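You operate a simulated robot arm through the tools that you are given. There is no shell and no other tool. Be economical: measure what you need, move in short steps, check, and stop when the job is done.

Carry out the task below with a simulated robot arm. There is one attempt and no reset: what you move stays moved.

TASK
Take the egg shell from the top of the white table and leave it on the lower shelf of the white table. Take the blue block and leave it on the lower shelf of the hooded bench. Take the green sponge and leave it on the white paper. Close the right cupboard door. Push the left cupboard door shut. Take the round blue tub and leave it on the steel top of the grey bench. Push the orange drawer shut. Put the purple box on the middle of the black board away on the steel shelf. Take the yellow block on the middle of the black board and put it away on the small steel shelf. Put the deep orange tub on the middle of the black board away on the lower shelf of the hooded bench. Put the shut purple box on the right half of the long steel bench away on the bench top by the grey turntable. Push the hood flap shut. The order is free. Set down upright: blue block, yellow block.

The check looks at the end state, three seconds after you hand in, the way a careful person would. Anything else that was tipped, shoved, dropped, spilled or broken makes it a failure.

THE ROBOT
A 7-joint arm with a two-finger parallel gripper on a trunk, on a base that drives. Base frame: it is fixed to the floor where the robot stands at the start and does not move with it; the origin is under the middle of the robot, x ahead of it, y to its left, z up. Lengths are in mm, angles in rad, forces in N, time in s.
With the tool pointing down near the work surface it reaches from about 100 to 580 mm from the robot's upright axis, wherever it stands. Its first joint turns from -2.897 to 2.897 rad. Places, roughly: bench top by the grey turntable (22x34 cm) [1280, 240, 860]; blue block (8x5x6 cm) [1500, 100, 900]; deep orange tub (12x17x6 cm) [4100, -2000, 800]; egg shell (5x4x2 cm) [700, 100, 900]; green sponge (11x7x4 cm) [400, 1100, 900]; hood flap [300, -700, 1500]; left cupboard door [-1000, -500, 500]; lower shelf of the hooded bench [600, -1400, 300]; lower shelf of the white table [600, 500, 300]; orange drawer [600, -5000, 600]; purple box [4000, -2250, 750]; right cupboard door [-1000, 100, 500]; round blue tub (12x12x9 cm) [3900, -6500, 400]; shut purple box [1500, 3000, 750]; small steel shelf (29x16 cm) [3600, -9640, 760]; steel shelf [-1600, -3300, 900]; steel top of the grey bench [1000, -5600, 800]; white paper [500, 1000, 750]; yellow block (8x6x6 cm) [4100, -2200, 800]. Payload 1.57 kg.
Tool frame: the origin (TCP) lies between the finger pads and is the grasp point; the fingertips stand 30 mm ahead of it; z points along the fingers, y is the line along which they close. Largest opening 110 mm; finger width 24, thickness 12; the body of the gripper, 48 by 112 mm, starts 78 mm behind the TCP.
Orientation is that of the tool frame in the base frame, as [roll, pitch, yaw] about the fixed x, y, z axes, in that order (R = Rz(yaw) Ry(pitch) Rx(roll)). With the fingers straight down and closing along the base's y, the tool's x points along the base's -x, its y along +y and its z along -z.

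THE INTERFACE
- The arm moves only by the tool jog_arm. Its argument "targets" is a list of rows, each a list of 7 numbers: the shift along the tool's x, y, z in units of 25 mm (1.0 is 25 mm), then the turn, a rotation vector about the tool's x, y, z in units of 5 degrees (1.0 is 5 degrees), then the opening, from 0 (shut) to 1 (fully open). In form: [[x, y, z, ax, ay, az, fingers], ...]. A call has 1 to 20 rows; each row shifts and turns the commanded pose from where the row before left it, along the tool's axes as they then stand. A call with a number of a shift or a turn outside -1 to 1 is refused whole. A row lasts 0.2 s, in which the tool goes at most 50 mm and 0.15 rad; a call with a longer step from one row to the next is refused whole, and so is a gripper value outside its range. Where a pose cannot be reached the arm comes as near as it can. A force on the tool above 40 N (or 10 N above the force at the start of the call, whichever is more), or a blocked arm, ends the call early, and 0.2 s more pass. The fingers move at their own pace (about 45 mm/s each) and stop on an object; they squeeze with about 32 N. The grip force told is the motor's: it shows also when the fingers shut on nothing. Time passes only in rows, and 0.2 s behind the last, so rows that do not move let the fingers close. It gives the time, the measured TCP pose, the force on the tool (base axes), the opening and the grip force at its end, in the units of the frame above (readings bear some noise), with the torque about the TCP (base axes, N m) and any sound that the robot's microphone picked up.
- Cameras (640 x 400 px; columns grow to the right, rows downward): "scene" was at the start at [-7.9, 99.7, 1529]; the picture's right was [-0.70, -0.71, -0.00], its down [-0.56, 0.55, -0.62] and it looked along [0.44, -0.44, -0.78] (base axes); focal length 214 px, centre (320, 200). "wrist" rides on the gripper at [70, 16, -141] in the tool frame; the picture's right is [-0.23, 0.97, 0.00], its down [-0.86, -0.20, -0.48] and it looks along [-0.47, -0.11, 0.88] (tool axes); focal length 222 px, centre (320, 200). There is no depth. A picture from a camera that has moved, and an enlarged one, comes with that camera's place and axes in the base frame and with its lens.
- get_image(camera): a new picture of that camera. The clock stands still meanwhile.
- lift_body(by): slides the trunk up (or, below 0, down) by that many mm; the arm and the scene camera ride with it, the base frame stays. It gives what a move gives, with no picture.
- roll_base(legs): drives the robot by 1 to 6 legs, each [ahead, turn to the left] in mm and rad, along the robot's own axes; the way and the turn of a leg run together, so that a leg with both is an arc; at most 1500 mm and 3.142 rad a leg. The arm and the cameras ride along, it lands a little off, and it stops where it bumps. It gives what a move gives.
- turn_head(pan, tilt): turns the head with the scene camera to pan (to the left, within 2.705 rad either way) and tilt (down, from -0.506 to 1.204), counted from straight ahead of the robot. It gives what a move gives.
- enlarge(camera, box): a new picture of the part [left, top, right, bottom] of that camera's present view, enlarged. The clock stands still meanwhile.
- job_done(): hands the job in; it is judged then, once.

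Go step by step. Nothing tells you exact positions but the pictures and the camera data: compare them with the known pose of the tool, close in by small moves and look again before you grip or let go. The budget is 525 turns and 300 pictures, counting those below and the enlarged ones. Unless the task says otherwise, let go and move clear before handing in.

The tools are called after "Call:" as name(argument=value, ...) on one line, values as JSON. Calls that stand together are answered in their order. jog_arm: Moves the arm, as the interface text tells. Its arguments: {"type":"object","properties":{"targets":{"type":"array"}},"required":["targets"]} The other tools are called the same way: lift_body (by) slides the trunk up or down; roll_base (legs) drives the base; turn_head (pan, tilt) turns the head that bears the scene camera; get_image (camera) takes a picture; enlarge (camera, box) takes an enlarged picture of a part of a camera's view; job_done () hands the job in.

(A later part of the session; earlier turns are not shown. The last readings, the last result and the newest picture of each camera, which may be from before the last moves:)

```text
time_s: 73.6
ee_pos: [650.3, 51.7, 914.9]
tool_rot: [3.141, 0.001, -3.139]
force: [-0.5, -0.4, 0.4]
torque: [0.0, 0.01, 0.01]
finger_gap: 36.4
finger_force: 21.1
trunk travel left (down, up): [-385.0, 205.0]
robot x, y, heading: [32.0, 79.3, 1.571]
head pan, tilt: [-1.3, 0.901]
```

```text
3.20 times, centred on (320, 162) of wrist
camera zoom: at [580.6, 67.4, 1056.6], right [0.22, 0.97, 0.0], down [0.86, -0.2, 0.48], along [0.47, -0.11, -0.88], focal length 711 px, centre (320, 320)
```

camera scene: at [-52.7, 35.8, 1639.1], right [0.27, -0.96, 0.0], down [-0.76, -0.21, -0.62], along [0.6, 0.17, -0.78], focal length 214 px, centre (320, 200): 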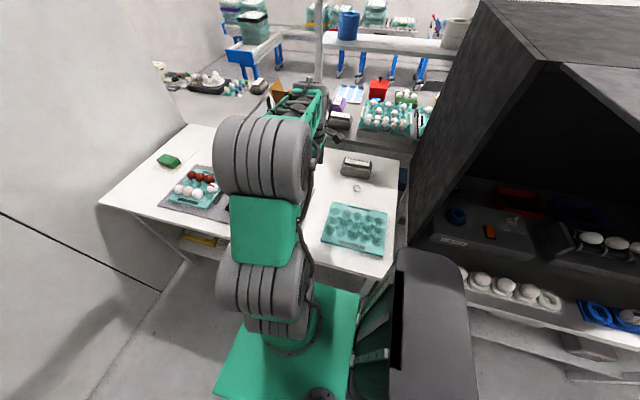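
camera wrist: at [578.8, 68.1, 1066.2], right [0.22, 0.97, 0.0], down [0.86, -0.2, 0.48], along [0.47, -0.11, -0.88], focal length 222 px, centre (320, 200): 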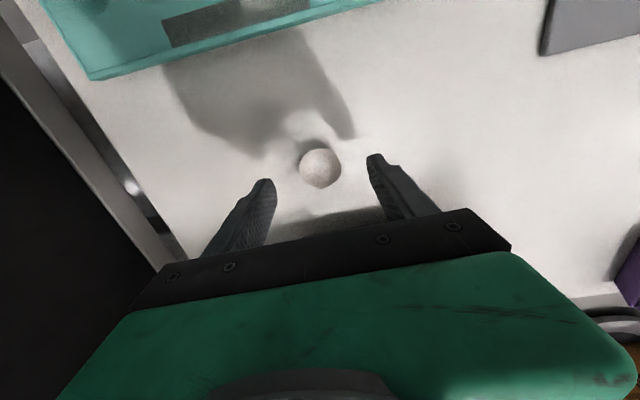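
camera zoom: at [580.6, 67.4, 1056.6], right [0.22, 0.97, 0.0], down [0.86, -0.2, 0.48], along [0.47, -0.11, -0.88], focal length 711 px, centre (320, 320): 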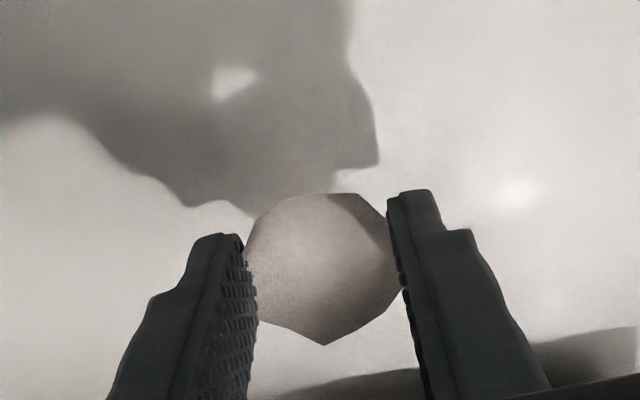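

The shell is held. I raise and retract, then drive forward and away from the table to get room to reach the lower shelf.

Call:
jog_arm(targets=[[0, 0, -1, 0, 0, 0, 0.31], [0.3, 0, -1, 0, 0, 0, 0.31], [1, 0, -1, 0, 0, 0, 0.31], [1, 0, -1, 0, 0, 0, 0.31], [1, 0, -1, 0, 0, 0, 0.31], [1, 0, -1, 0, 0, 0, 0.31], [1, 0, -1, 0, 0, 0, 0.31], [1, 0, 0, 0, 0, 0, 0.31], [1, 0, 0, 0, 0, 0, 0.31]])

Call:
roll_base(legs=[[200, 0.15], [200, 0.35], [250, -0.5]])

Call:
turn_head(pan=-2.0, tilt=0.9)

Call:
get_image(camera="scene")

Call:
get_image(camera="wrist")

```text
time_s: 75.6
ee_pos: [468.9, 51.4, 1089.2]
tool_rot: [3.141, 0.0, -3.137]
force: [-1.1, 0.3, 0.3]
torque: [0.02, -0.03, -0.02]
finger_gap: 38.2
finger_force: 11.7
trunk travel left (down, up): [-385.0, 205.0]
robot x, y, heading: [31.1, 81.5, 1.57]
head pan, tilt: [-1.3, 0.901]
```

```text
time_s: 79.8
ee_pos: [328.4, 683.2, 1090.4]
tool_rot: [3.141, 0.0, -3.137]
force: [-0.2, 0.5, 0.4]
torque: [0.0, -0.01, 0.0]
finger_gap: 34.7
finger_force: 26.6
trunk travel left (down, up): [-385.0, 205.0]
robot x, y, heading: [-110.8, 706.8, 1.572]
head pan, tilt: [-1.3, 0.901]
```

```text
time_s: 80.9
ee_pos: [328.1, 683.0, 1089.6]
tool_rot: [3.141, 0.0, -3.136]
force: [-0.5, -0.9, -0.5]
torque: [0.01, 0.0, -0.01]
finger_gap: 31.7
finger_force: 31.7
trunk travel left (down, up): [-385.0, 205.0]
robot x, y, heading: [-108.9, 709.2, 1.568]
head pan, tilt: [-2.0, 0.901]
```

```text
266 pictures are left
camera scene: at [-198.4, 615.6, 1439.1], right [-0.41, -0.91, 0.0], down [-0.71, 0.32, -0.62], along [0.57, -0.26, -0.78], focal length 214 px, centre (320, 200)
```

scene: 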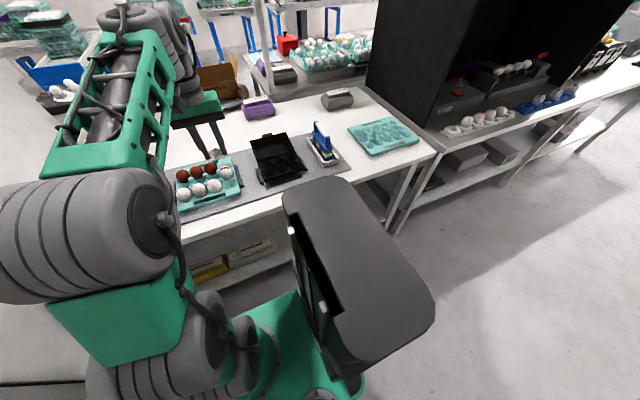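

```text
265 pictures are left
camera wrist: at [258.0, 698.1, 1231.0], right [0.22, 0.97, 0.0], down [0.86, -0.2, 0.48], along [0.47, -0.11, -0.88], focal length 222 px, centre (320, 200)
```

wrist: 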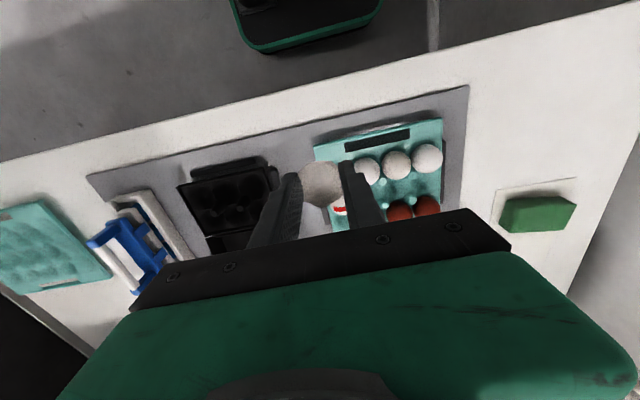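

Call:
enlarge(camera="wrist", box=[220, 100, 420, 225])

Call:
jog_arm(targets=[[0, 0, 0, 0, 0, 0, 0.29]])

```text
3.20 times, centred on (320, 162) of wrist
camera zoom: at [258.0, 698.1, 1231.0], right [0.22, 0.97, 0.0], down [0.86, -0.2, 0.48], along [0.47, -0.11, -0.88], focal length 711 px, centre (320, 320)
```

zoom: 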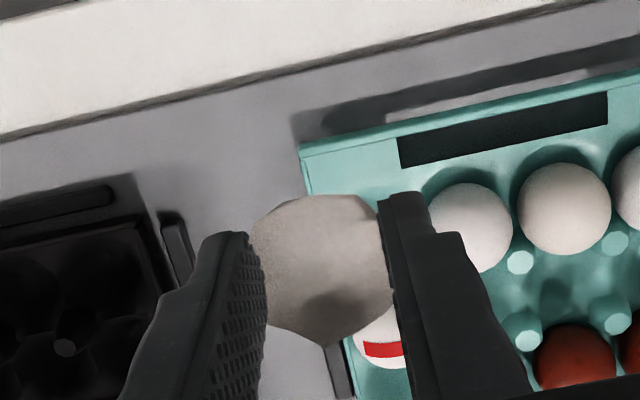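

```text
time_s: 81.3
ee_pos: [329.7, 683.2, 1089.8]
tool_rot: [3.141, -0.001, -3.136]
force: [-0.2, 0.1, -0.9]
torque: [0.01, 0.02, -0.01]
finger_gap: 36.3
finger_force: 20.0
trunk travel left (down, up): [-385.0, 205.0]
robot x, y, heading: [-110.3, 708.6, 1.573]
head pan, tilt: [-2.0, 0.901]
```

The shell is still fine in the grip. I drive backwards and further from the table to see the free part of the lower shelf.

Call:
roll_base(legs=[[-200, -0.5], [-200, 0.5]])

Call:
turn_head(pan=-0.6, tilt=0.7)

Call:
get_image(camera="scene")

```text
time_s: 84.5
ee_pos: [229.0, 294.6, 1089.6]
tool_rot: [-3.141, 0.001, 3.141]
force: [-0.1, -0.5, -1.4]
torque: [0.01, 0.01, -0.01]
finger_gap: 36.1
finger_force: 4.4
trunk travel left (down, up): [-385.0, 205.0]
robot x, y, heading: [-211.2, 318.3, 1.575]
head pan, tilt: [-2.0, 0.901]
```

```text
time_s: 86.0
ee_pos: [230.3, 293.2, 1090.1]
tool_rot: [3.142, 0.002, 3.141]
force: [0.3, -0.3, 1.5]
torque: [0.0, 0.02, 0.0]
finger_gap: 31.5
finger_force: 32.2
trunk travel left (down, up): [-385.0, 205.0]
robot x, y, heading: [-211.6, 323.3, 1.569]
head pan, tilt: [-0.6, 0.7]
```

```text
263 pictures are left
camera scene: at [-318.9, 330.1, 1455.3], right [0.82, -0.57, 0.0], down [-0.37, -0.53, -0.76], along [0.43, 0.63, -0.64], focal length 214 px, centre (320, 200)
```

scene: 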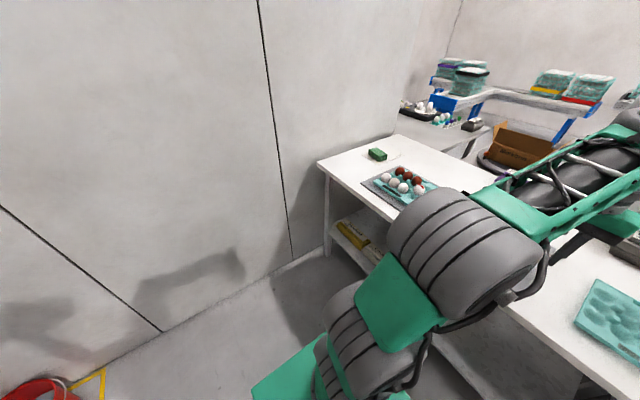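

I pull the arm in front of the table edge and lower the trunk fully, then look under the table.

Call:
jog_arm(targets=[[1, 0, 0, 0, 0, 0, 0.31], [1, 0, 0, 0, 0, 0, 0.31], [0.8, 0, 0, 0, 0, 0, 0.31]])

Call:
lift_body(by=-380)

Call:
turn_head(pan=-1.6, tilt=0.6)

Call:
get_image(camera="scene")

Call:
get_image(camera="wrist")

```text
time_s: 86.8
ee_pos: [159.6, 293.3, 1091.5]
tool_rot: [-3.141, 0.001, -3.141]
force: [0.0, 0.4, -0.8]
torque: [0.03, 0.02, 0.01]
finger_gap: 38.0
finger_force: 9.4
trunk travel left (down, up): [-385.0, 205.0]
robot x, y, heading: [-212.3, 317.6, 1.574]
head pan, tilt: [-0.6, 0.7]
```

```text
time_s: 90.5
ee_pos: [160.6, 293.0, 709.8]
tool_rot: [-3.141, 0.002, -3.141]
force: [-0.4, 0.3, 0.3]
torque: [0.02, 0.02, 0.0]
finger_gap: 34.9
finger_force: 26.1
trunk travel left (down, up): [-5.0, 585.0]
robot x, y, heading: [-210.5, 322.0, 1.571]
head pan, tilt: [-0.6, 0.7]
```

```text
time_s: 91.8
ee_pos: [158.8, 292.9, 709.6]
tool_rot: [-3.141, 0.0, -3.141]
force: [0.3, 0.1, 0.1]
torque: [-0.03, 0.01, 0.02]
finger_gap: 31.6
finger_force: 32.0
trunk travel left (down, up): [-5.0, 585.0]
robot x, y, heading: [-209.3, 321.2, 1.573]
head pan, tilt: [-1.6, 0.6]
```

```text
262 pictures are left
camera scene: at [-278.7, 257.4, 1083.9], right [-0.03, -1.0, 0.0], down [-0.56, 0.02, -0.83], along [0.82, -0.03, -0.56], focal length 214 px, centre (320, 200)
```

scene: 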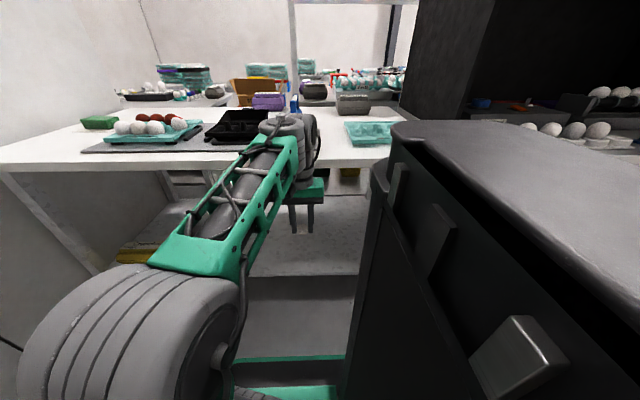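

```text
261 pictures are left
camera wrist: at [88.7, 308.3, 850.9], right [0.23, 0.97, 0.0], down [0.85, -0.2, 0.48], along [0.47, -0.11, -0.88], focal length 222 px, centre (320, 200)
```

wrist: 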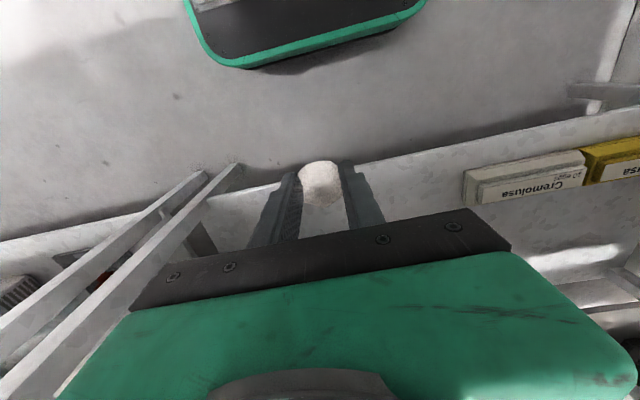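

The lower shelf at y≈290 is empty between the boxes and the right legs. I tilt the tool 45° forward and lower it in front of the table.

Call:
jog_arm(targets=[[0, 0, 0, 0, -1, 0, 0.31], [0, 0, 0, 0, -1, 0, 0.31], [0, 0, 0, 0, -1, 0, 0.31], [0, 0, 0, 0, -1, 0, 0.31], [0, 0, 0, 0, -1, 0, 0.31], [0, 0, 0, 0, -1, 0, 0.31], [0, 0, 0, 0, -1, 0, 0.31], [0, 0, 0, 0, -1, 0, 0.31], [0, 0, 0, 0, -1, 0, 0.31], [0.7, 0, 0.7, 0, 0, 0, 0.31], [0.7, 0, 0.7, 0, 0, 0, 0.31], [0.7, 0, 0.7, 0, 0, 0, 0.31], [0.7, 0, 0.7, 0, 0, 0, 0.31], [0.7, 0, 0.7, 0, 0, 0, 0.31], [0.7, 0, 0.7, 0, 0, 0, 0.31], [0.7, 0, 0.7, 0, 0, 0, 0.31], [0.7, 0, 0.7, 0, 0, 0, 0.31]])

Call:
get_image(camera="wrist")

Call:
get_image(camera="scene")

```text
time_s: 95.4
ee_pos: [157.2, 302.5, 847.1]
tool_rot: [-3.141, 0.778, 3.141]
force: [0.4, -0.5, 0.1]
torque: [-0.01, 0.0, -0.01]
finger_gap: 37.9
finger_force: 11.7
out of reach, approached as far as the arm can: row 5, 6, 7, 8, 9, 10, 11, 12, 13, 14, 15, 16, 17
trunk travel left (down, up): [-5.0, 585.0]
robot x, y, heading: [-215.1, 323.5, 1.566]
head pan, tilt: [-1.6, 0.6]
```

```text
260 pictures are left
camera wrist: at [7.9, 317.9, 899.8], right [0.16, 0.97, 0.16], down [0.27, -0.2, 0.94], along [0.95, -0.11, -0.3], focal length 222 px, centre (320, 200)
```

wrist: 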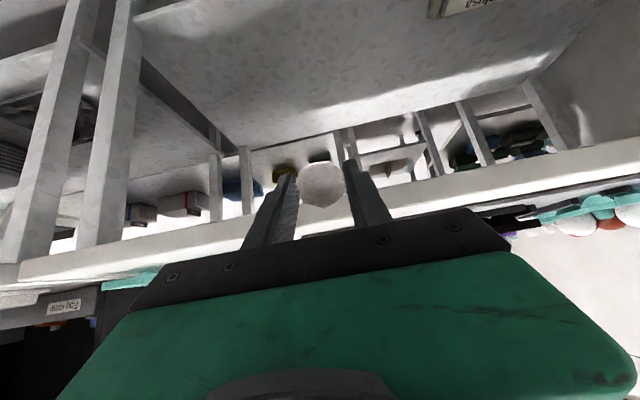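

```text
259 pictures are left
camera scene: at [-278.8, 257.3, 1083.9], right [-0.03, -1.0, 0.0], down [-0.56, 0.02, -0.83], along [0.82, -0.03, -0.56], focal length 214 px, centre (320, 200)
```

scene: 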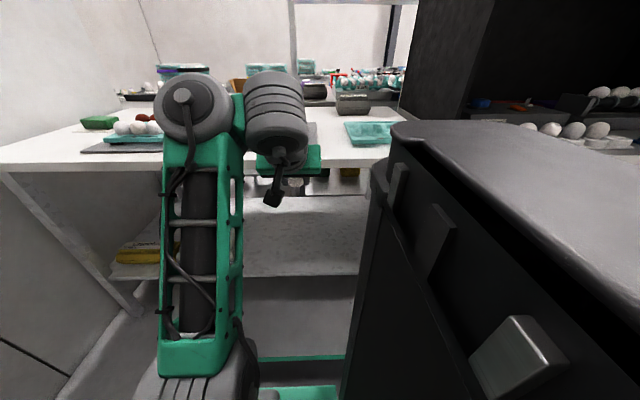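

Too close in for that posture. I shift the robot further from the table so the arm can work more stretched out.

Call:
roll_base(legs=[[150, 0.6], [150, -0.6], [-280, 0]])

Call:
jog_arm(targets=[[0, 0, 0, 0, 0, 0, 0.31]])

```text
time_s: 100.6
ee_pos: [70.6, 304.9, 849.3]
tool_rot: [-3.14, 0.779, -3.137]
force: [0.9, 0.3, -1.0]
torque: [0.02, 0.03, -0.01]
finger_gap: 36.8
finger_force: 25.0
trunk travel left (down, up): [-5.0, 585.0]
robot x, y, heading: [-296.4, 325.2, 1.571]
head pan, tilt: [-1.6, 0.6]
```

```text
time_s: 101.0
ee_pos: [69.9, 304.7, 848.0]
tool_rot: [-3.14, 0.778, -3.138]
force: [0.1, -1.0, -0.6]
torque: [0.02, -0.01, 0.01]
finger_gap: 35.3
finger_force: 31.7
trunk travel left (down, up): [-5.0, 585.0]
robot x, y, heading: [-295.6, 322.9, 1.574]
head pan, tilt: [-1.6, 0.6]
```

Call:
jog_arm(targets=[[-0.7, 0, 0.7, 0, 0, 0, 0.31], [-0.7, 0, 0.7, 0, 0, 0, 0.31], [-0.7, 0, 0.7, 0, 0, 0, 0.31], [-0.7, 0, 0.7, 0, 0, 0, 0.31], [0.7, 0, 0.7, 0, 0, 0, 0.31], [0.7, 0, 0.7, 0, 0, 0, 0.31], [0.7, 0, 0.7, 0, 0, 0, 0.31], [0.7, 0, 0.7, 0, 0, 0, 0.31]])

```text
time_s: 102.8
ee_pos: [122.7, 375.6, 837.4]
tool_rot: [-3.138, 0.775, -3.14]
force: [0.8, -1.2, 0.5]
torque: [0.0, 0.01, -0.01]
finger_gap: 36.1
finger_force: 28.2
out of reach, approached as far as the arm can: row 1, 2, 3, 4, 5, 6, 7, 8
trunk travel left (down, up): [-5.0, 585.0]
robot x, y, heading: [-300.9, 325.7, 1.566]
head pan, tilt: [-1.6, 0.6]
```

The arm is too high relative to its lowered shoulder for that tilt. I go back to vertical first, then descend before tilting.

Call:
jog_arm(targets=[[0, 0, 0, 0, 1, 0, 0.31], [0, 0, 0, 0, 1, 0, 0.31], [0, 0, 0, 0, 1, 0, 0.31], [0, 0, 0, 0, 1, 0, 0.31], [0, 0, 0, 0, 1, 0, 0.31], [0, 0, 0, 0, 1, 0, 0.31], [0, 0, 0, 0, 1, 0, 0.31], [0, 0, 0, 0, 1, 0, 0.31], [0, 0, 0, 0, 1, 0, 0.31]])

```text
time_s: 104.8
ee_pos: [128.5, 374.4, 843.7]
tool_rot: [3.137, 0.043, -3.137]
force: [-0.2, 0.4, 0.4]
torque: [0.0, -0.04, -0.01]
finger_gap: 37.3
finger_force: 21.2
out of reach, approached as far as the arm can: row 5
trunk travel left (down, up): [-5.0, 585.0]
robot x, y, heading: [-292.3, 322.8, 1.573]
head pan, tilt: [-1.6, 0.6]
```

Call:
jog_arm(targets=[[-0.2, -0.2, 1, 0, 0, 0, 0.31], [-0.2, -0.2, 1, 0, 0, 0, 0.31], [-0.2, -0.2, 1, 0, 0, 0, 0.31], [-0.2, -0.2, 1, 0, 0, 0, 0.31], [-0.2, -0.2, 1, 0, 0, 0, 0.31], [-0.2, -0.2, 1, 0, 0, 0, 0.31], [-0.2, -0.2, 1, 0, 0, 0, 0.31], [-0.2, -0.2, 1, 0, 0, 0, 0.31], [0, 0, 1, 0, 0, 0, 0.31], [0, 0, 1, 0, 0, 0, 0.31], [0, 0, 1, 0, 0, 0, 0.31], [0, 0, 1, 0, 0, 0, 0.31], [0, 0, 1, 0, 0, 0, 0.31], [0, 0, 1, 0, 0, 0, 0.31]])

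Call:
get_image(camera="wrist")

```text
time_s: 107.8
ee_pos: [194.2, 338.1, 523.6]
tool_rot: [-3.129, 0.027, -3.137]
force: [0.1, 0.2, -0.6]
torque: [0.01, 0.04, 0.01]
finger_gap: 36.1
finger_force: 1.1
out of reach, approached as far as the arm can: row 13, 14
trunk travel left (down, up): [-5.0, 585.0]
robot x, y, heading: [-298.1, 325.1, 1.575]
head pan, tilt: [-1.6, 0.6]
```

```text
258 pictures are left
camera wrist: at [119.2, 353.9, 661.7], right [0.22, 0.97, -0.01], down [0.84, -0.19, 0.5], along [0.49, -0.12, -0.86], focal length 222 px, centre (320, 200)
```

wrist: 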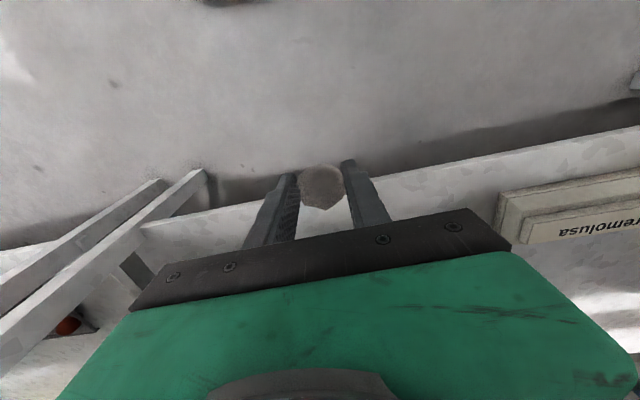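

Call:
get_image(camera="scene")

```text
257 pictures are left
camera scene: at [-365.3, 258.2, 1084.0], right [-0.03, -1.0, 0.0], down [-0.56, 0.02, -0.83], along [0.82, -0.02, -0.56], focal length 214 px, centre (320, 200)
```

scene: 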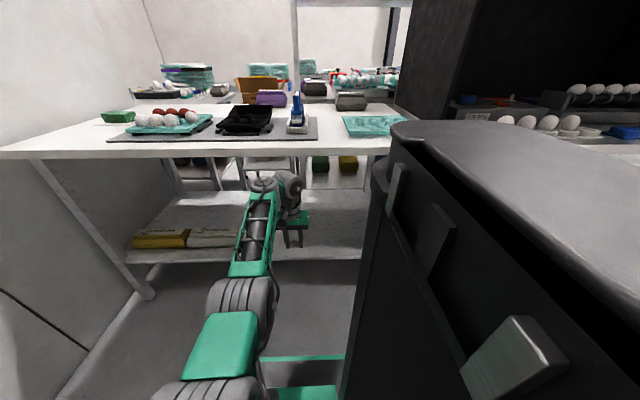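

Descent stalls at z≈520 here. I probe whether pulling in while descending works.

Call:
jog_arm(targets=[[1, 0, 0, 0, 0, 0, 0.31], [1, 0, 0, 0, 0, 0, 0.31], [0, 0, 1, 0, 0, 0, 0.31], [0, 0, 1, 0, 0, 0, 0.31], [0, 0, 1, 0, 0, 0, 0.31]])

```text
time_s: 109.0
ee_pos: [149.9, 337.1, 531.9]
tool_rot: [3.138, 0.037, -3.136]
force: [-0.6, -0.7, 0.4]
torque: [0.01, -0.01, 0.01]
finger_gap: 36.1
finger_force: 1.3
out of reach, approached as far as the arm can: row 1, 2, 3, 4, 5
trunk travel left (down, up): [-5.0, 585.0]
robot x, y, heading: [-300.0, 320.5, 1.571]
head pan, tilt: [-1.6, 0.6]
```

Call:
jog_arm(targets=[[0, 0, -1, 0, 0, 0, 0.31], [0, 0, -1, 0, 0, 0, 0.31], [0, 0, -1, 0, 0, 0, 0.31], [0, 0, -1, 0, 0, 0, 0.31], [0, 0, -1, 0, 0, 0, 0.31], [0, 0, -1, 0, 0, 0, 0.31], [0, 0, -1, 0, 0, 0, 0.31], [-1, 0, 0, 0, 0, 0, 0.31], [-0.4, 0, 0, 0, 0, 0, 0.31]])

Call:
get_image(camera="scene")

```text
time_s: 111.0
ee_pos: [177.9, 335.5, 709.4]
tool_rot: [3.137, 0.046, -3.136]
force: [0.7, 0.5, 0.7]
torque: [-0.02, 0.0, -0.01]
finger_gap: 35.6
finger_force: 32.0
trunk travel left (down, up): [-5.0, 585.0]
robot x, y, heading: [-299.2, 322.0, 1.573]
head pan, tilt: [-1.6, 0.6]
```

```text
256 pictures are left
camera scene: at [-365.4, 258.2, 1083.9], right [-0.03, -1.0, 0.0], down [-0.56, 0.02, -0.83], along [0.82, -0.02, -0.56], focal length 214 px, centre (320, 200)
```

scene: 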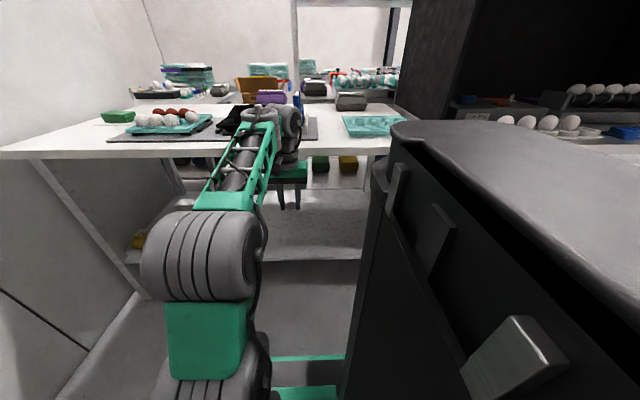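

The gripper's yaw seems to have driven the last wrist joint to its limit. I pull back and turn the gripper half a turn to the comfortable yaw.

Call:
jog_arm(targets=[[1, 0, 0, 0, 0, 0, 0.31], [1, 0, 0, 0, 0, 0, 0.31], [0, 0, 0, 0, 0, -1, 0.31], [0, 0, 0, 0, 0, -1, 0.31], [0, 0, 0, 0, 0, -1, 0.31], [0, 0, 0, 0, 0, -1, 0.31], [0, 0, 0, 0, 0, -1, 0.31], [0, 0, 0, 0, 0, -1, 0.31], [0, 0, 0, 0, 0, -1, 0.31], [0, 0, 0, 0, 0, -1, 0.31], [0, 0, 0, 0, 0, -1, 0.31], [0, 0, 0, 0, 0, -1, 0.31], [0, 0, 0, 0, 0, -1, 0.31], [0, 0, 0, 0, 0, -1, 0.31], [0, 0, 0, 0, 0, -1, 0.31], [0, 0, 0, 0, 0, -1, 0.31], [0, 0, 0, 0, 0, -1, 0.31], [0, 0, 0, 0, 0, -1, 0.31], [0, 0, 0, 0, 0, -1, 0.31], [0, 0, 0, 0, 0, -1, 0.31]])

Call:
jog_arm(targets=[[0, 0, 0, 0, 0, -1, 0.31], [0, 0, 0, 0, 0, -1, 0.31], [0, 0, 0, 0, 0, -1, 0.31], [0, 0, 0, 0, 0, -1, 0.31], [0, 0, 0, 0, 0, -1, 0.31], [0, 0, 0, 0, 0, -1, 0.31], [0, 0, 0, 0, 0, -1, 0.31], [0, 0, 0, 0, 0, -1, 0.31], [0, 0, 0, 0, 0, -1, 0.31], [0, 0, 0, 0, 0, -1, 0.31], [0, 0, 0, 0, 0, -1, 0.31], [0, 0, 0, 0, 0, -1, 0.31], [0, 0, 0, 0, 0, -1, 0.31], [0, 0, 0, 0, 0, -1, 0.31], [0, 0, 0, 0, 0, -1, 0.31], [0, 0, 0, 0, 0, -1, 0.31], [0, 0, 0, 0, 0, -1, 0.31], [0, 0, 0, 0, 0, -1, 0.31]])

```text
time_s: 115.2
ee_pos: [127.3, 335.0, 705.4]
tool_rot: [-3.096, 0.002, -1.564]
force: [-0.2, -0.2, -0.1]
torque: [0.0, 0.03, 0.01]
finger_gap: 35.2
finger_force: 31.7
trunk travel left (down, up): [-5.0, 585.0]
robot x, y, heading: [-297.5, 322.8, 1.57]
head pan, tilt: [-1.6, 0.6]
```

```text
time_s: 119.0
ee_pos: [138.9, 331.7, 716.4]
tool_rot: [3.135, -0.044, -0.085]
force: [-0.2, -0.1, -0.1]
torque: [0.0, -0.02, -0.01]
finger_gap: 35.2
finger_force: 31.6
out of reach, approached as far as the arm can: row 15, 16
trunk travel left (down, up): [-5.0, 585.0]
robot x, y, heading: [-300.2, 319.0, 1.569]
head pan, tilt: [-1.6, 0.6]
```

Call:
jog_arm(targets=[[0, 0, 1, 0, 0, 0, 0.31], [0, 0, 1, 0, 0, 0, 0.31], [0, 0, 1, 0, 0, 0, 0.31], [0, 0, 1, 0, 0, 0, 0.31], [0, 0, 1, 0, 0, 0, 0.31], [0, 0, 1, 0, 0, 0, 0.31], [0, 0, 1, 0, 0, 0, 0.31], [0, 0, 1, 0, 0, 0, 0.31], [0, 0, 1, 0, 0, 0, 0.31], [0, 0, 1, 0, 0, 0, 0.31]])

Call:
get_image(camera="scene")

```text
time_s: 121.2
ee_pos: [146.7, 328.5, 533.1]
tool_rot: [3.135, -0.037, -0.087]
force: [-0.1, 0.1, 0.1]
torque: [0.01, 0.01, 0.0]
finger_gap: 35.1
finger_force: 32.3
out of reach, approached as far as the arm can: row 8, 9, 10
trunk travel left (down, up): [-5.0, 585.0]
robot x, y, heading: [-300.5, 322.2, 1.576]
head pan, tilt: [-1.6, 0.6]
```

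```text
255 pictures are left
camera scene: at [-365.3, 258.2, 1083.9], right [-0.03, -1.0, 0.0], down [-0.56, 0.02, -0.83], along [0.82, -0.02, -0.56], focal length 214 px, centre (320, 200)
```

scene: 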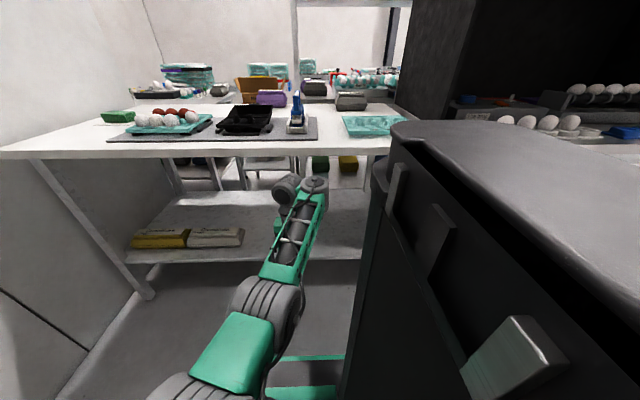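

The elbow has swivelled sideways and down. I rise again and swing toward the robot's front to let the elbow recover, then test descending there.

Call:
jog_arm(targets=[[0, 0, -1, 0, 0, 0, 0.31], [0, 0, -1, 0, 0, 0, 0.31], [0, 0, -1, 0, 0, 0, 0.31], [0, 0, -1, 0, 0, 0, 0.31], [0, 0, -1, 0, 0, 0, 0.31], [0, 0, -1, 0, 0, 0, 0.31], [0, 0, -1, 0, 0, 0, 0.31], [0, -1, 0, 0, 0, 0, 0.31], [0, -1, 0, 0, 0, 0, 0.31], [0, -1, 0, 0, 0, 0, 0.31], [0, -1, 0, 0, 0, 0, 0.31], [0, -1, 0, 0, 0, 0, 0.31], [0, -1, 0, 0, 0, 0, 0.31], [0, -1, 0, 0, 0, 0, 0.31], [0, -1, 0, 0, 0, 0, 0.31], [0, -1, 0, 0, 0, 0, 0.31], [0, -1, 0, 0, 0, 0, 0.31]])

Call:
turn_head(pan=-1.0, tilt=0.8)

Call:
get_image(camera="scene")

```text
time_s: 124.8
ee_pos: [161.4, 579.3, 706.7]
tool_rot: [3.134, -0.046, -0.087]
force: [-1.1, 0.5, -0.8]
torque: [0.0, 0.0, -0.02]
finger_gap: 34.9
finger_force: 32.2
trunk travel left (down, up): [-5.0, 585.0]
robot x, y, heading: [-297.0, 322.2, 1.576]
head pan, tilt: [-1.6, 0.6]
```

```text
time_s: 125.8
ee_pos: [160.5, 579.3, 705.2]
tool_rot: [3.134, -0.046, -0.088]
force: [0.4, 0.3, -0.5]
torque: [0.0, 0.0, 0.05]
finger_gap: 35.1
finger_force: 31.8
trunk travel left (down, up): [-5.0, 585.0]
robot x, y, heading: [-300.5, 322.7, 1.574]
head pan, tilt: [-1.0, 0.799]
```

```text
254 pictures are left
camera scene: at [-385.8, 304.4, 1067.1], right [0.54, -0.84, 0.0], down [-0.6, -0.39, -0.7], along [0.59, 0.38, -0.72], focal length 214 px, centre (320, 200)
```

scene: 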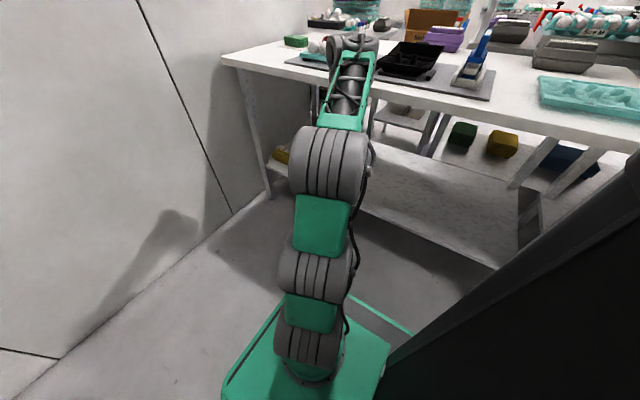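

The arm is now in one plane. I test the descent here, then would slide under the table.

Call:
jog_arm(targets=[[0, 0, 1, 0, 0, 0, 0.31], [0, 0, 1, 0, 0, 0, 0.31], [0, 0, 1, 0, 0, 0, 0.31], [0, 0, 1, 0, 0, 0, 0.31], [0, 0, 1, 0, 0, 0, 0.31], [0, 0, 1, 0, 0, 0, 0.31], [0, 0, 1, 0, 0, 0, 0.31], [0, 0, 1, 0, 0, 0, 0.31], [0, 0, 1, 0, 0, 0, 0.31], [0, 0, 1, 0, 0, 0, 0.31], [0, 0, 1, 0, 0, 0, 0.31], [0, 0, 1, 0, 0, 0, 0.31]])

Call:
get_image(camera="scene")

```text
time_s: 128.4
ee_pos: [210.7, 594.1, 508.4]
tool_rot: [3.13, -0.035, -0.088]
force: [-0.6, 0.5, 0.8]
torque: [0.0, 0.0, 0.0]
finger_gap: 35.1
finger_force: 32.2
out of reach, approached as far as the arm can: row 8, 9, 10, 11, 12
trunk travel left (down, up): [-5.0, 585.0]
robot x, y, heading: [-293.3, 322.6, 1.57]
head pan, tilt: [-1.0, 0.799]
```

```text
253 pictures are left
camera scene: at [-386.0, 304.3, 1067.1], right [0.54, -0.84, 0.0], down [-0.6, -0.39, -0.7], along [0.59, 0.38, -0.72], focal length 214 px, centre (320, 200)
```

scene: 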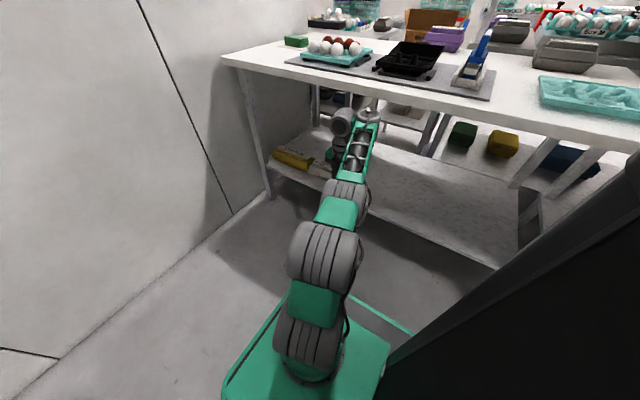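

The limit persists in this yaw. I turn the gripper back to the mid yaw (-π/2) at a safe height and test again.

Call:
jog_arm(targets=[[0, 0, -1, 0, 0, 0, 0.31], [-1, 0, -1, 0, 0, 0, 0.31], [-1, 0, -1, 0, 0, 1, 0.31], [0, 0, -1, 0, 0, 1, 0.31], [0, 0, -1, 0, 0, 1, 0.31], [0, 0, -1, 0, 0, 1, 0.31], [0, 0, 0, 0, 0, 1, 0.31], [0, 0, 0, 0, 0, 1, 0.31], [0, 0, 0, 0, 0, 1, 0.31], [0, 0, 0, 0, 0, 1, 0.31], [0, 0, 0, 0, 0, 1, 0.31], [0, 0, 0, 0, 0, 1, 0.31], [0, 0, 0, 0, 0, 1, 0.31], [0, 0, 0, 0, 0, 1, 0.31], [0, 0, 0, 0, 0, 1, 0.31], [0, 0, 0, 0, 0, 1, 0.31], [0, 0, 0, 0, 0, 1, 0.31], [0, 0, 0, 0, 0, 1, 0.31], [0, 0, 0, 0, 0, 1, 0.31]])

Call:
get_image(camera="scene")

```text
time_s: 132.4
ee_pos: [153.8, 598.7, 657.2]
tool_rot: [-3.096, -0.011, -1.573]
force: [-0.1, 0.8, 0.3]
torque: [0.04, -0.01, -0.03]
finger_gap: 35.0
finger_force: 31.3
trunk travel left (down, up): [-5.0, 585.0]
robot x, y, heading: [-292.2, 323.6, 1.571]
head pan, tilt: [-1.0, 0.799]
```

```text
252 pictures are left
camera scene: at [-385.8, 304.4, 1067.1], right [0.54, -0.84, 0.0], down [-0.6, -0.39, -0.7], along [0.59, 0.38, -0.72], focal length 214 px, centre (320, 200)
```

scene: 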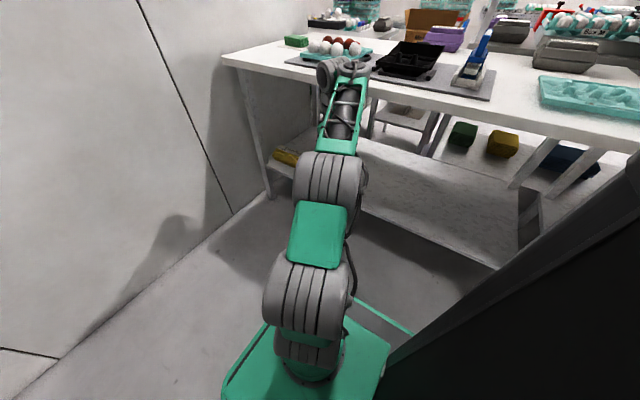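

The elbow is in a low-swivel branch. I turn so the arm points at the free floor along +y, and stretch out low to make the elbow come round.

Call:
roll_base(legs=[[0, 0.97]])

Call:
jog_arm(targets=[[-0.56, -0.82, 0, 0, 0, 0, 0.31], [-0.56, -0.82, 0, 0, 0, 0, 0.31], [-0.56, -0.82, 0, 0, 0, 0, 0.31], [-0.56, -0.82, 0, 0, 0, 0, 0.31], [-0.56, -0.82, 0, 0, 0, 0, 0.31], [-0.56, -0.82, 0, 0, 0, 0, 0.31], [0, 0, 1, 0, 0, 0, 0.31], [0, 0, 1, 0, 0, 0, 0.31], [0, 0, 1, 0, 0, 0, 0.31], [0, 0, 1, 0, 0, 0, 0.31], [0, 0, 1, 0, 0, 0, 0.31], [0, 0, 1, 0, 0, 0, 0.31], [0, 0, 1, 0, 0, 0, 0.31], [0, 0, 1, 0, 0, 0, 0.31], [0, 0, 1, 0, 0, 0, 0.31], [0, 0, 1, 0, 0, 0, 0.31]])

Call:
get_image(camera="scene")

```text
time_s: 135.3
ee_pos: [-274.6, 852.0, 656.4]
tool_rot: [-3.099, -0.011, -0.596]
force: [1.3, 0.6, 0.1]
torque: [0.0, -0.01, 0.01]
finger_gap: 35.0
finger_force: 32.3
trunk travel left (down, up): [-5.0, 585.0]
robot x, y, heading: [-295.4, 324.9, 2.547]
head pan, tilt: [-1.0, 0.799]
```

```text
time_s: 138.7
ee_pos: [-270.1, 985.9, 406.0]
tool_rot: [-3.098, -0.01, -0.597]
force: [-0.5, 0.3, 0.5]
torque: [0.04, 0.01, -0.03]
finger_gap: 35.0
finger_force: 31.8
out of reach, approached as far as the arm can: row 6
trunk travel left (down, up): [-5.0, 585.0]
robot x, y, heading: [-296.9, 321.2, 2.547]
head pan, tilt: [-1.0, 0.799]
```

```text
251 pictures are left
camera scene: at [-334.0, 239.7, 1067.1], right [1.0, -0.02, 0.0], down [-0.02, -0.72, -0.7], along [0.02, 0.7, -0.72], focal length 214 px, centre (320, 200)
```

scene: 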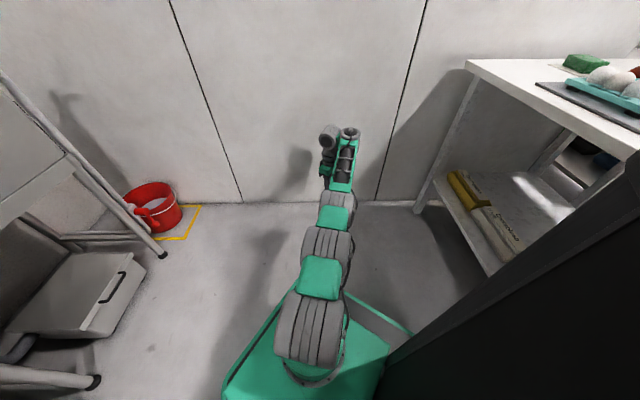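

Now it reaches z 406. I test pulling in at low height.

Call:
jog_arm(targets=[[0, 0, 1, 0, 0, 0, 0.31], [0, 0, 1, 0, 0, 0, 0.31], [0.56, 0.82, 0, 0, 0, 0, 0.31], [0.56, 0.82, 0, 0, 0, 0, 0.31], [0.56, 0.82, 0, 0, 0, 0, 0.31], [0.56, 0.82, 0, 0, 0, 0, 0.31], [0.56, 0.82, 0, 0, 0, 0, 0.31], [0.56, 0.82, 0, 0, 0, 0, 0.31]])

Call:
get_image(camera="scene")

```text
time_s: 140.5
ee_pos: [-256.4, 970.6, 343.3]
tool_rot: [-3.099, -0.01, -0.596]
force: [0.3, -0.7, -0.9]
torque: [0.01, -0.01, -0.01]
finger_gap: 35.0
finger_force: 32.0
out of reach, approached as far as the arm can: row 3, 4, 5, 6, 7, 8
trunk travel left (down, up): [-5.0, 585.0]
robot x, y, heading: [-299.5, 317.3, 2.552]
head pan, tilt: [-1.0, 0.799]
```

```text
250 pictures are left
camera scene: at [-334.0, 239.9, 1067.1], right [1.0, -0.02, 0.0], down [-0.02, -0.72, -0.7], along [0.02, 0.7, -0.72], focal length 214 px, centre (320, 200)
```

scene: 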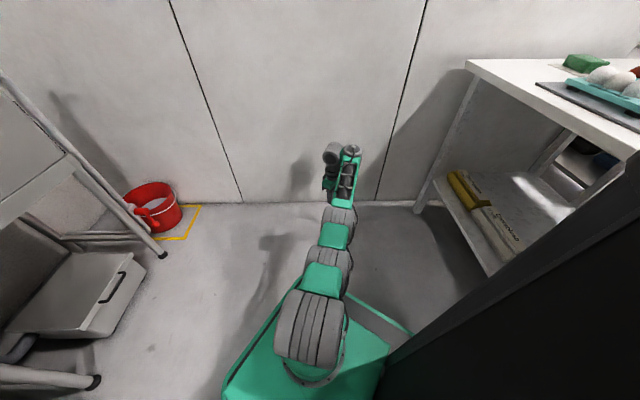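

It can work low when stretched out, which suits reaching under the table. I raise slightly and turn the base so the arm swings in under the table top.

Call:
jog_arm(targets=[[0, 0, -1, 0, 0, 0, 0.31], [0, 0, -1, 0, 0, 0, 0.31], [0, 0, -1, 0, 0, 0, 0.31], [0, 0, -1, 0, 0, 0, 0.31]])

Call:
roll_base(legs=[[0, -0.85]])

Call:
turn_head(pan=-1.3, tilt=0.6)

Call:
get_image(camera="scene")

Call:
get_image(camera="wrist")

```text
time_s: 141.5
ee_pos: [-258.9, 976.7, 441.2]
tool_rot: [-3.097, -0.009, -0.594]
force: [0.4, 0.4, -1.0]
torque: [0.03, -0.03, -0.02]
finger_gap: 35.0
finger_force: 32.1
out of reach, approached as far as the arm can: row 1, 3
trunk travel left (down, up): [-5.0, 585.0]
robot x, y, heading: [-298.1, 320.6, 2.547]
head pan, tilt: [-1.0, 0.799]
```

```text
time_s: 144.1
ee_pos: [220.8, 725.4, 440.7]
tool_rot: [-3.097, -0.011, -1.446]
force: [-0.5, 0.9, 0.4]
torque: [-0.03, -0.05, -0.01]
finger_gap: 35.2
finger_force: 31.8
trunk travel left (down, up): [-5.0, 585.0]
robot x, y, heading: [-299.9, 323.1, 1.698]
head pan, tilt: [-1.0, 0.799]
```

```text
time_s: 144.9
ee_pos: [219.7, 725.2, 442.3]
tool_rot: [-3.098, -0.01, -1.445]
force: [0.2, -0.2, 0.7]
torque: [-0.01, 0.04, 0.0]
finger_gap: 34.9
finger_force: 32.2
trunk travel left (down, up): [-5.0, 585.0]
robot x, y, heading: [-294.8, 323.0, 1.696]
head pan, tilt: [-1.3, 0.6]
```

```text
249 pictures are left
camera scene: at [-363.3, 276.0, 1083.9], right [0.39, -0.92, 0.0], down [-0.52, -0.22, -0.82], along [0.76, 0.32, -0.57], focal length 214 px, centre (320, 200)
```

scene: 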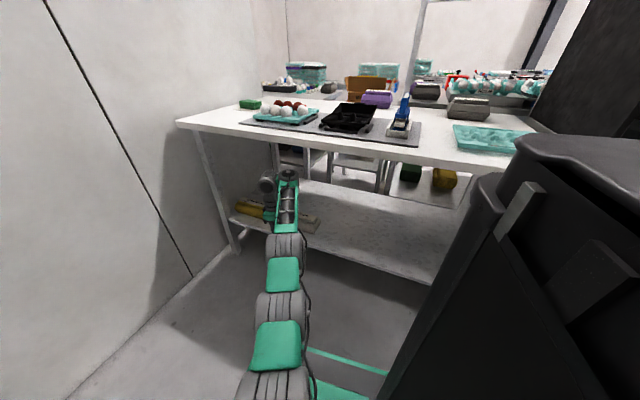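

```text
248 pictures are left
camera wrist: at [204.8, 653.3, 582.4], right [-0.99, 0.1, -0.04], down [0.07, 0.88, 0.48], along [0.09, 0.47, -0.88], focal length 222 px, centre (320, 200)
```

wrist: 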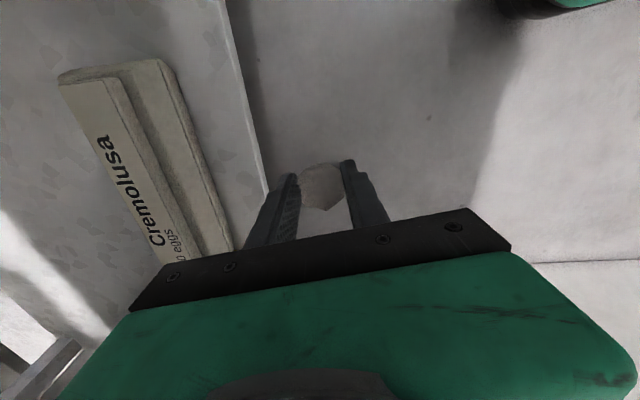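

I see the shelf front edge at x≈305, z≈287, with the white box starting around y 615. I turn further right so the shell is over the clear stretch near y≈380.

Call:
roll_base(legs=[[0, -0.58]])

Call:
get_image(camera="wrist")

Call:
get_image(camera="scene")

```text
time_s: 146.9
ee_pos: [355.3, 372.3, 440.7]
tool_rot: [-3.096, -0.01, -2.029]
force: [-0.8, -0.1, 0.1]
torque: [0.0, 0.01, -0.01]
finger_gap: 35.1
finger_force: 32.1
trunk travel left (down, up): [-5.0, 585.0]
robot x, y, heading: [-298.5, 321.7, 1.113]
head pan, tilt: [-1.3, 0.6]
```

```text
247 pictures are left
camera wrist: at [304.2, 320.8, 582.4], right [-0.77, 0.63, -0.04], down [0.54, 0.69, 0.48], along [0.33, 0.34, -0.88], focal length 222 px, centre (320, 200)
```

wrist: 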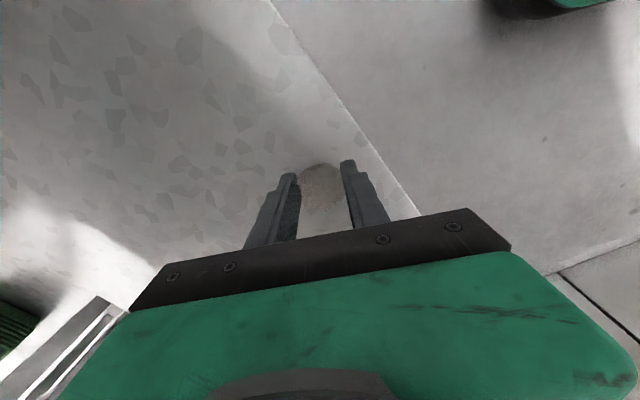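

```text
246 pictures are left
camera scene: at [-377.4, 318.7, 1083.9], right [-0.18, -0.98, 0.0], down [-0.56, 0.1, -0.82], along [0.81, -0.15, -0.57], focal length 214 px, centre (320, 200)
```

scene: 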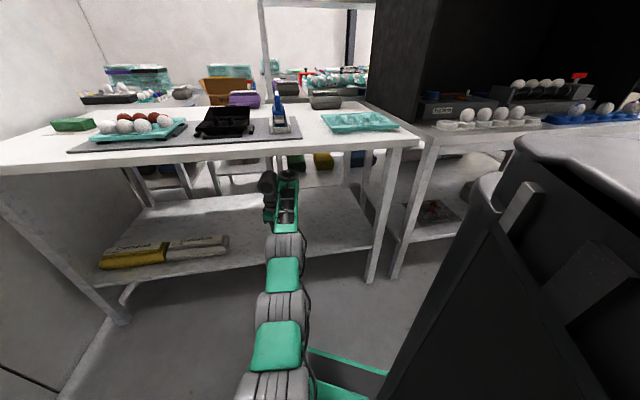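

I drive 70 mm ahead so it is deeper over the shelf, then lower.

Call:
roll_base(legs=[[70, 0]])

Call:
jog_arm(targets=[[0, 0, 1, 0, 0, 0, 0.31], [0, 0, 1, 0, 0, 0, 0.31], [0, 0, 1, 0, 0, 0, 0.31], [0, 0, 1, 0, 0, 0, 0.31]])

Call:
get_image(camera="wrist")

```text
time_s: 147.9
ee_pos: [386.3, 435.4, 440.9]
tool_rot: [-3.097, -0.011, -2.028]
force: [0.4, 0.1, 0.3]
torque: [-0.02, -0.02, -0.01]
finger_gap: 35.2
finger_force: 31.5
trunk travel left (down, up): [-5.0, 585.0]
robot x, y, heading: [-264.8, 383.3, 1.119]
head pan, tilt: [-1.3, 0.6]
```

```text
time_s: 148.9
ee_pos: [389.3, 432.0, 340.8]
tool_rot: [-3.097, -0.011, -2.027]
force: [-0.3, 0.1, 0.0]
torque: [-0.03, 0.0, 0.0]
finger_gap: 35.0
finger_force: 32.3
trunk travel left (down, up): [-5.0, 585.0]
robot x, y, heading: [-267.3, 385.2, 1.117]
head pan, tilt: [-1.3, 0.6]
```

```text
245 pictures are left
camera wrist: at [338.4, 379.8, 483.2], right [-0.77, 0.63, -0.05], down [0.54, 0.69, 0.48], along [0.33, 0.34, -0.88], focal length 222 px, centre (320, 200)
```

wrist: 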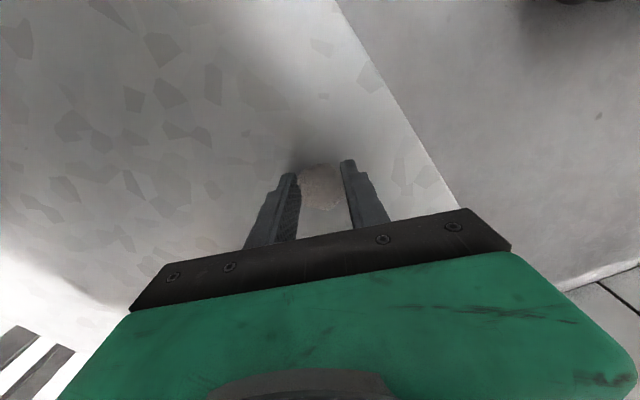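

Call:
jog_arm(targets=[[0, 0, 0.3, 0, 0, 0, 0.31], [0, 0, 0.25, 0, 0, 0, 0.31]])

Call:
enlarge(camera="wrist", box=[220, 100, 420, 225])

```text
time_s: 149.6
ee_pos: [390.5, 431.6, 333.1]
tool_rot: [-3.09, -0.006, -2.026]
force: [-2.8, 0.0, 25.5]
torque: [0.23, 0.13, 0.0]
finger_gap: 35.1
finger_force: 31.9
trunk travel left (down, up): [-5.0, 585.0]
robot x, y, heading: [-268.4, 383.5, 1.111]
head pan, tilt: [-1.3, 0.6]
```

```text
3.20 times, centred on (320, 162) of wrist
camera zoom: at [339.0, 379.6, 473.8], right [-0.77, 0.63, -0.05], down [0.54, 0.69, 0.48], along [0.34, 0.34, -0.87], focal length 711 px, centre (320, 320)
```

zoom: 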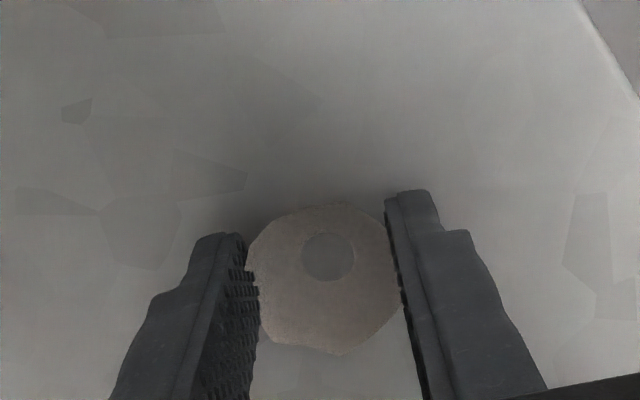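

Contact with the shelf (about z 302). I ease up slightly and open gradually.

Call:
jog_arm(targets=[[0, 0, -0.25, 0, 0, 0, 0.31], [0, 0, -0.1, 0, 0, 0, 0.31]])

Call:
enlarge(camera="wrist", box=[220, 100, 420, 225])

```text
time_s: 150.2
ee_pos: [387.9, 431.8, 333.1]
tool_rot: [-3.101, -0.011, -2.029]
force: [-0.5, 0.1, 0.0]
torque: [-0.02, 0.02, -0.01]
finger_gap: 35.0
finger_force: 32.3
trunk travel left (down, up): [-5.0, 585.0]
robot x, y, heading: [-268.2, 384.7, 1.112]
head pan, tilt: [-1.3, 0.6]
```

```text
3.20 times, centred on (320, 162) of wrist
camera zoom: at [337.8, 380.1, 475.2], right [-0.77, 0.63, -0.04], down [0.54, 0.69, 0.47], along [0.33, 0.34, -0.88], focal length 711 px, centre (320, 320)
```

zoom: 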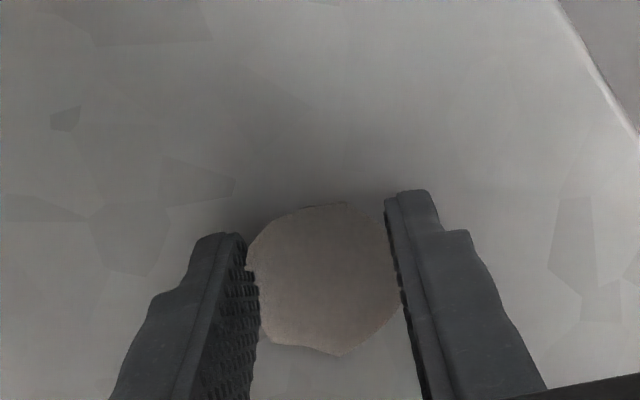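

Call:
jog_arm(targets=[[0, 0, 0.06, 0, 0, 0, 0.31], [0, 0, 0, 0, 0, 0, 0.34], [0, 0, 0, 0, 0, 0, 0.4], [0, 0, 0, 0, 0, 0, 0.5], [0, 0, 0, 0, 0, 0, 0.6], [0, 0, -1, 0, 0, 0, 0.7], [0, 0, -1, 0, 0, 0, 0.7], [0, 0, -1, 0, 0, 0, 0.7], [0, 0, -1, 0, 0, 0, 0.7]])

Call:
get_image(camera="wrist")

```text
time_s: 152.2
ee_pos: [385.8, 435.2, 433.1]
tool_rot: [-3.098, -0.011, -2.027]
force: [-0.2, 0.4, -0.2]
torque: [0.02, 0.01, -0.02]
finger_gap: 77.0
finger_force: 0.0
trunk travel left (down, up): [-5.0, 585.0]
robot x, y, heading: [-266.6, 383.6, 1.117]
head pan, tilt: [-1.3, 0.6]
```

```text
242 pictures are left
camera wrist: at [335.3, 382.7, 575.3], right [-0.77, 0.63, -0.04], down [0.54, 0.69, 0.48], along [0.33, 0.34, -0.88], focal length 222 px, centre (320, 200)
```

wrist: 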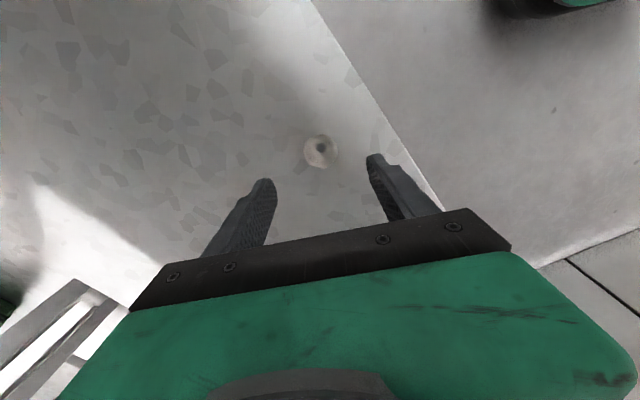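

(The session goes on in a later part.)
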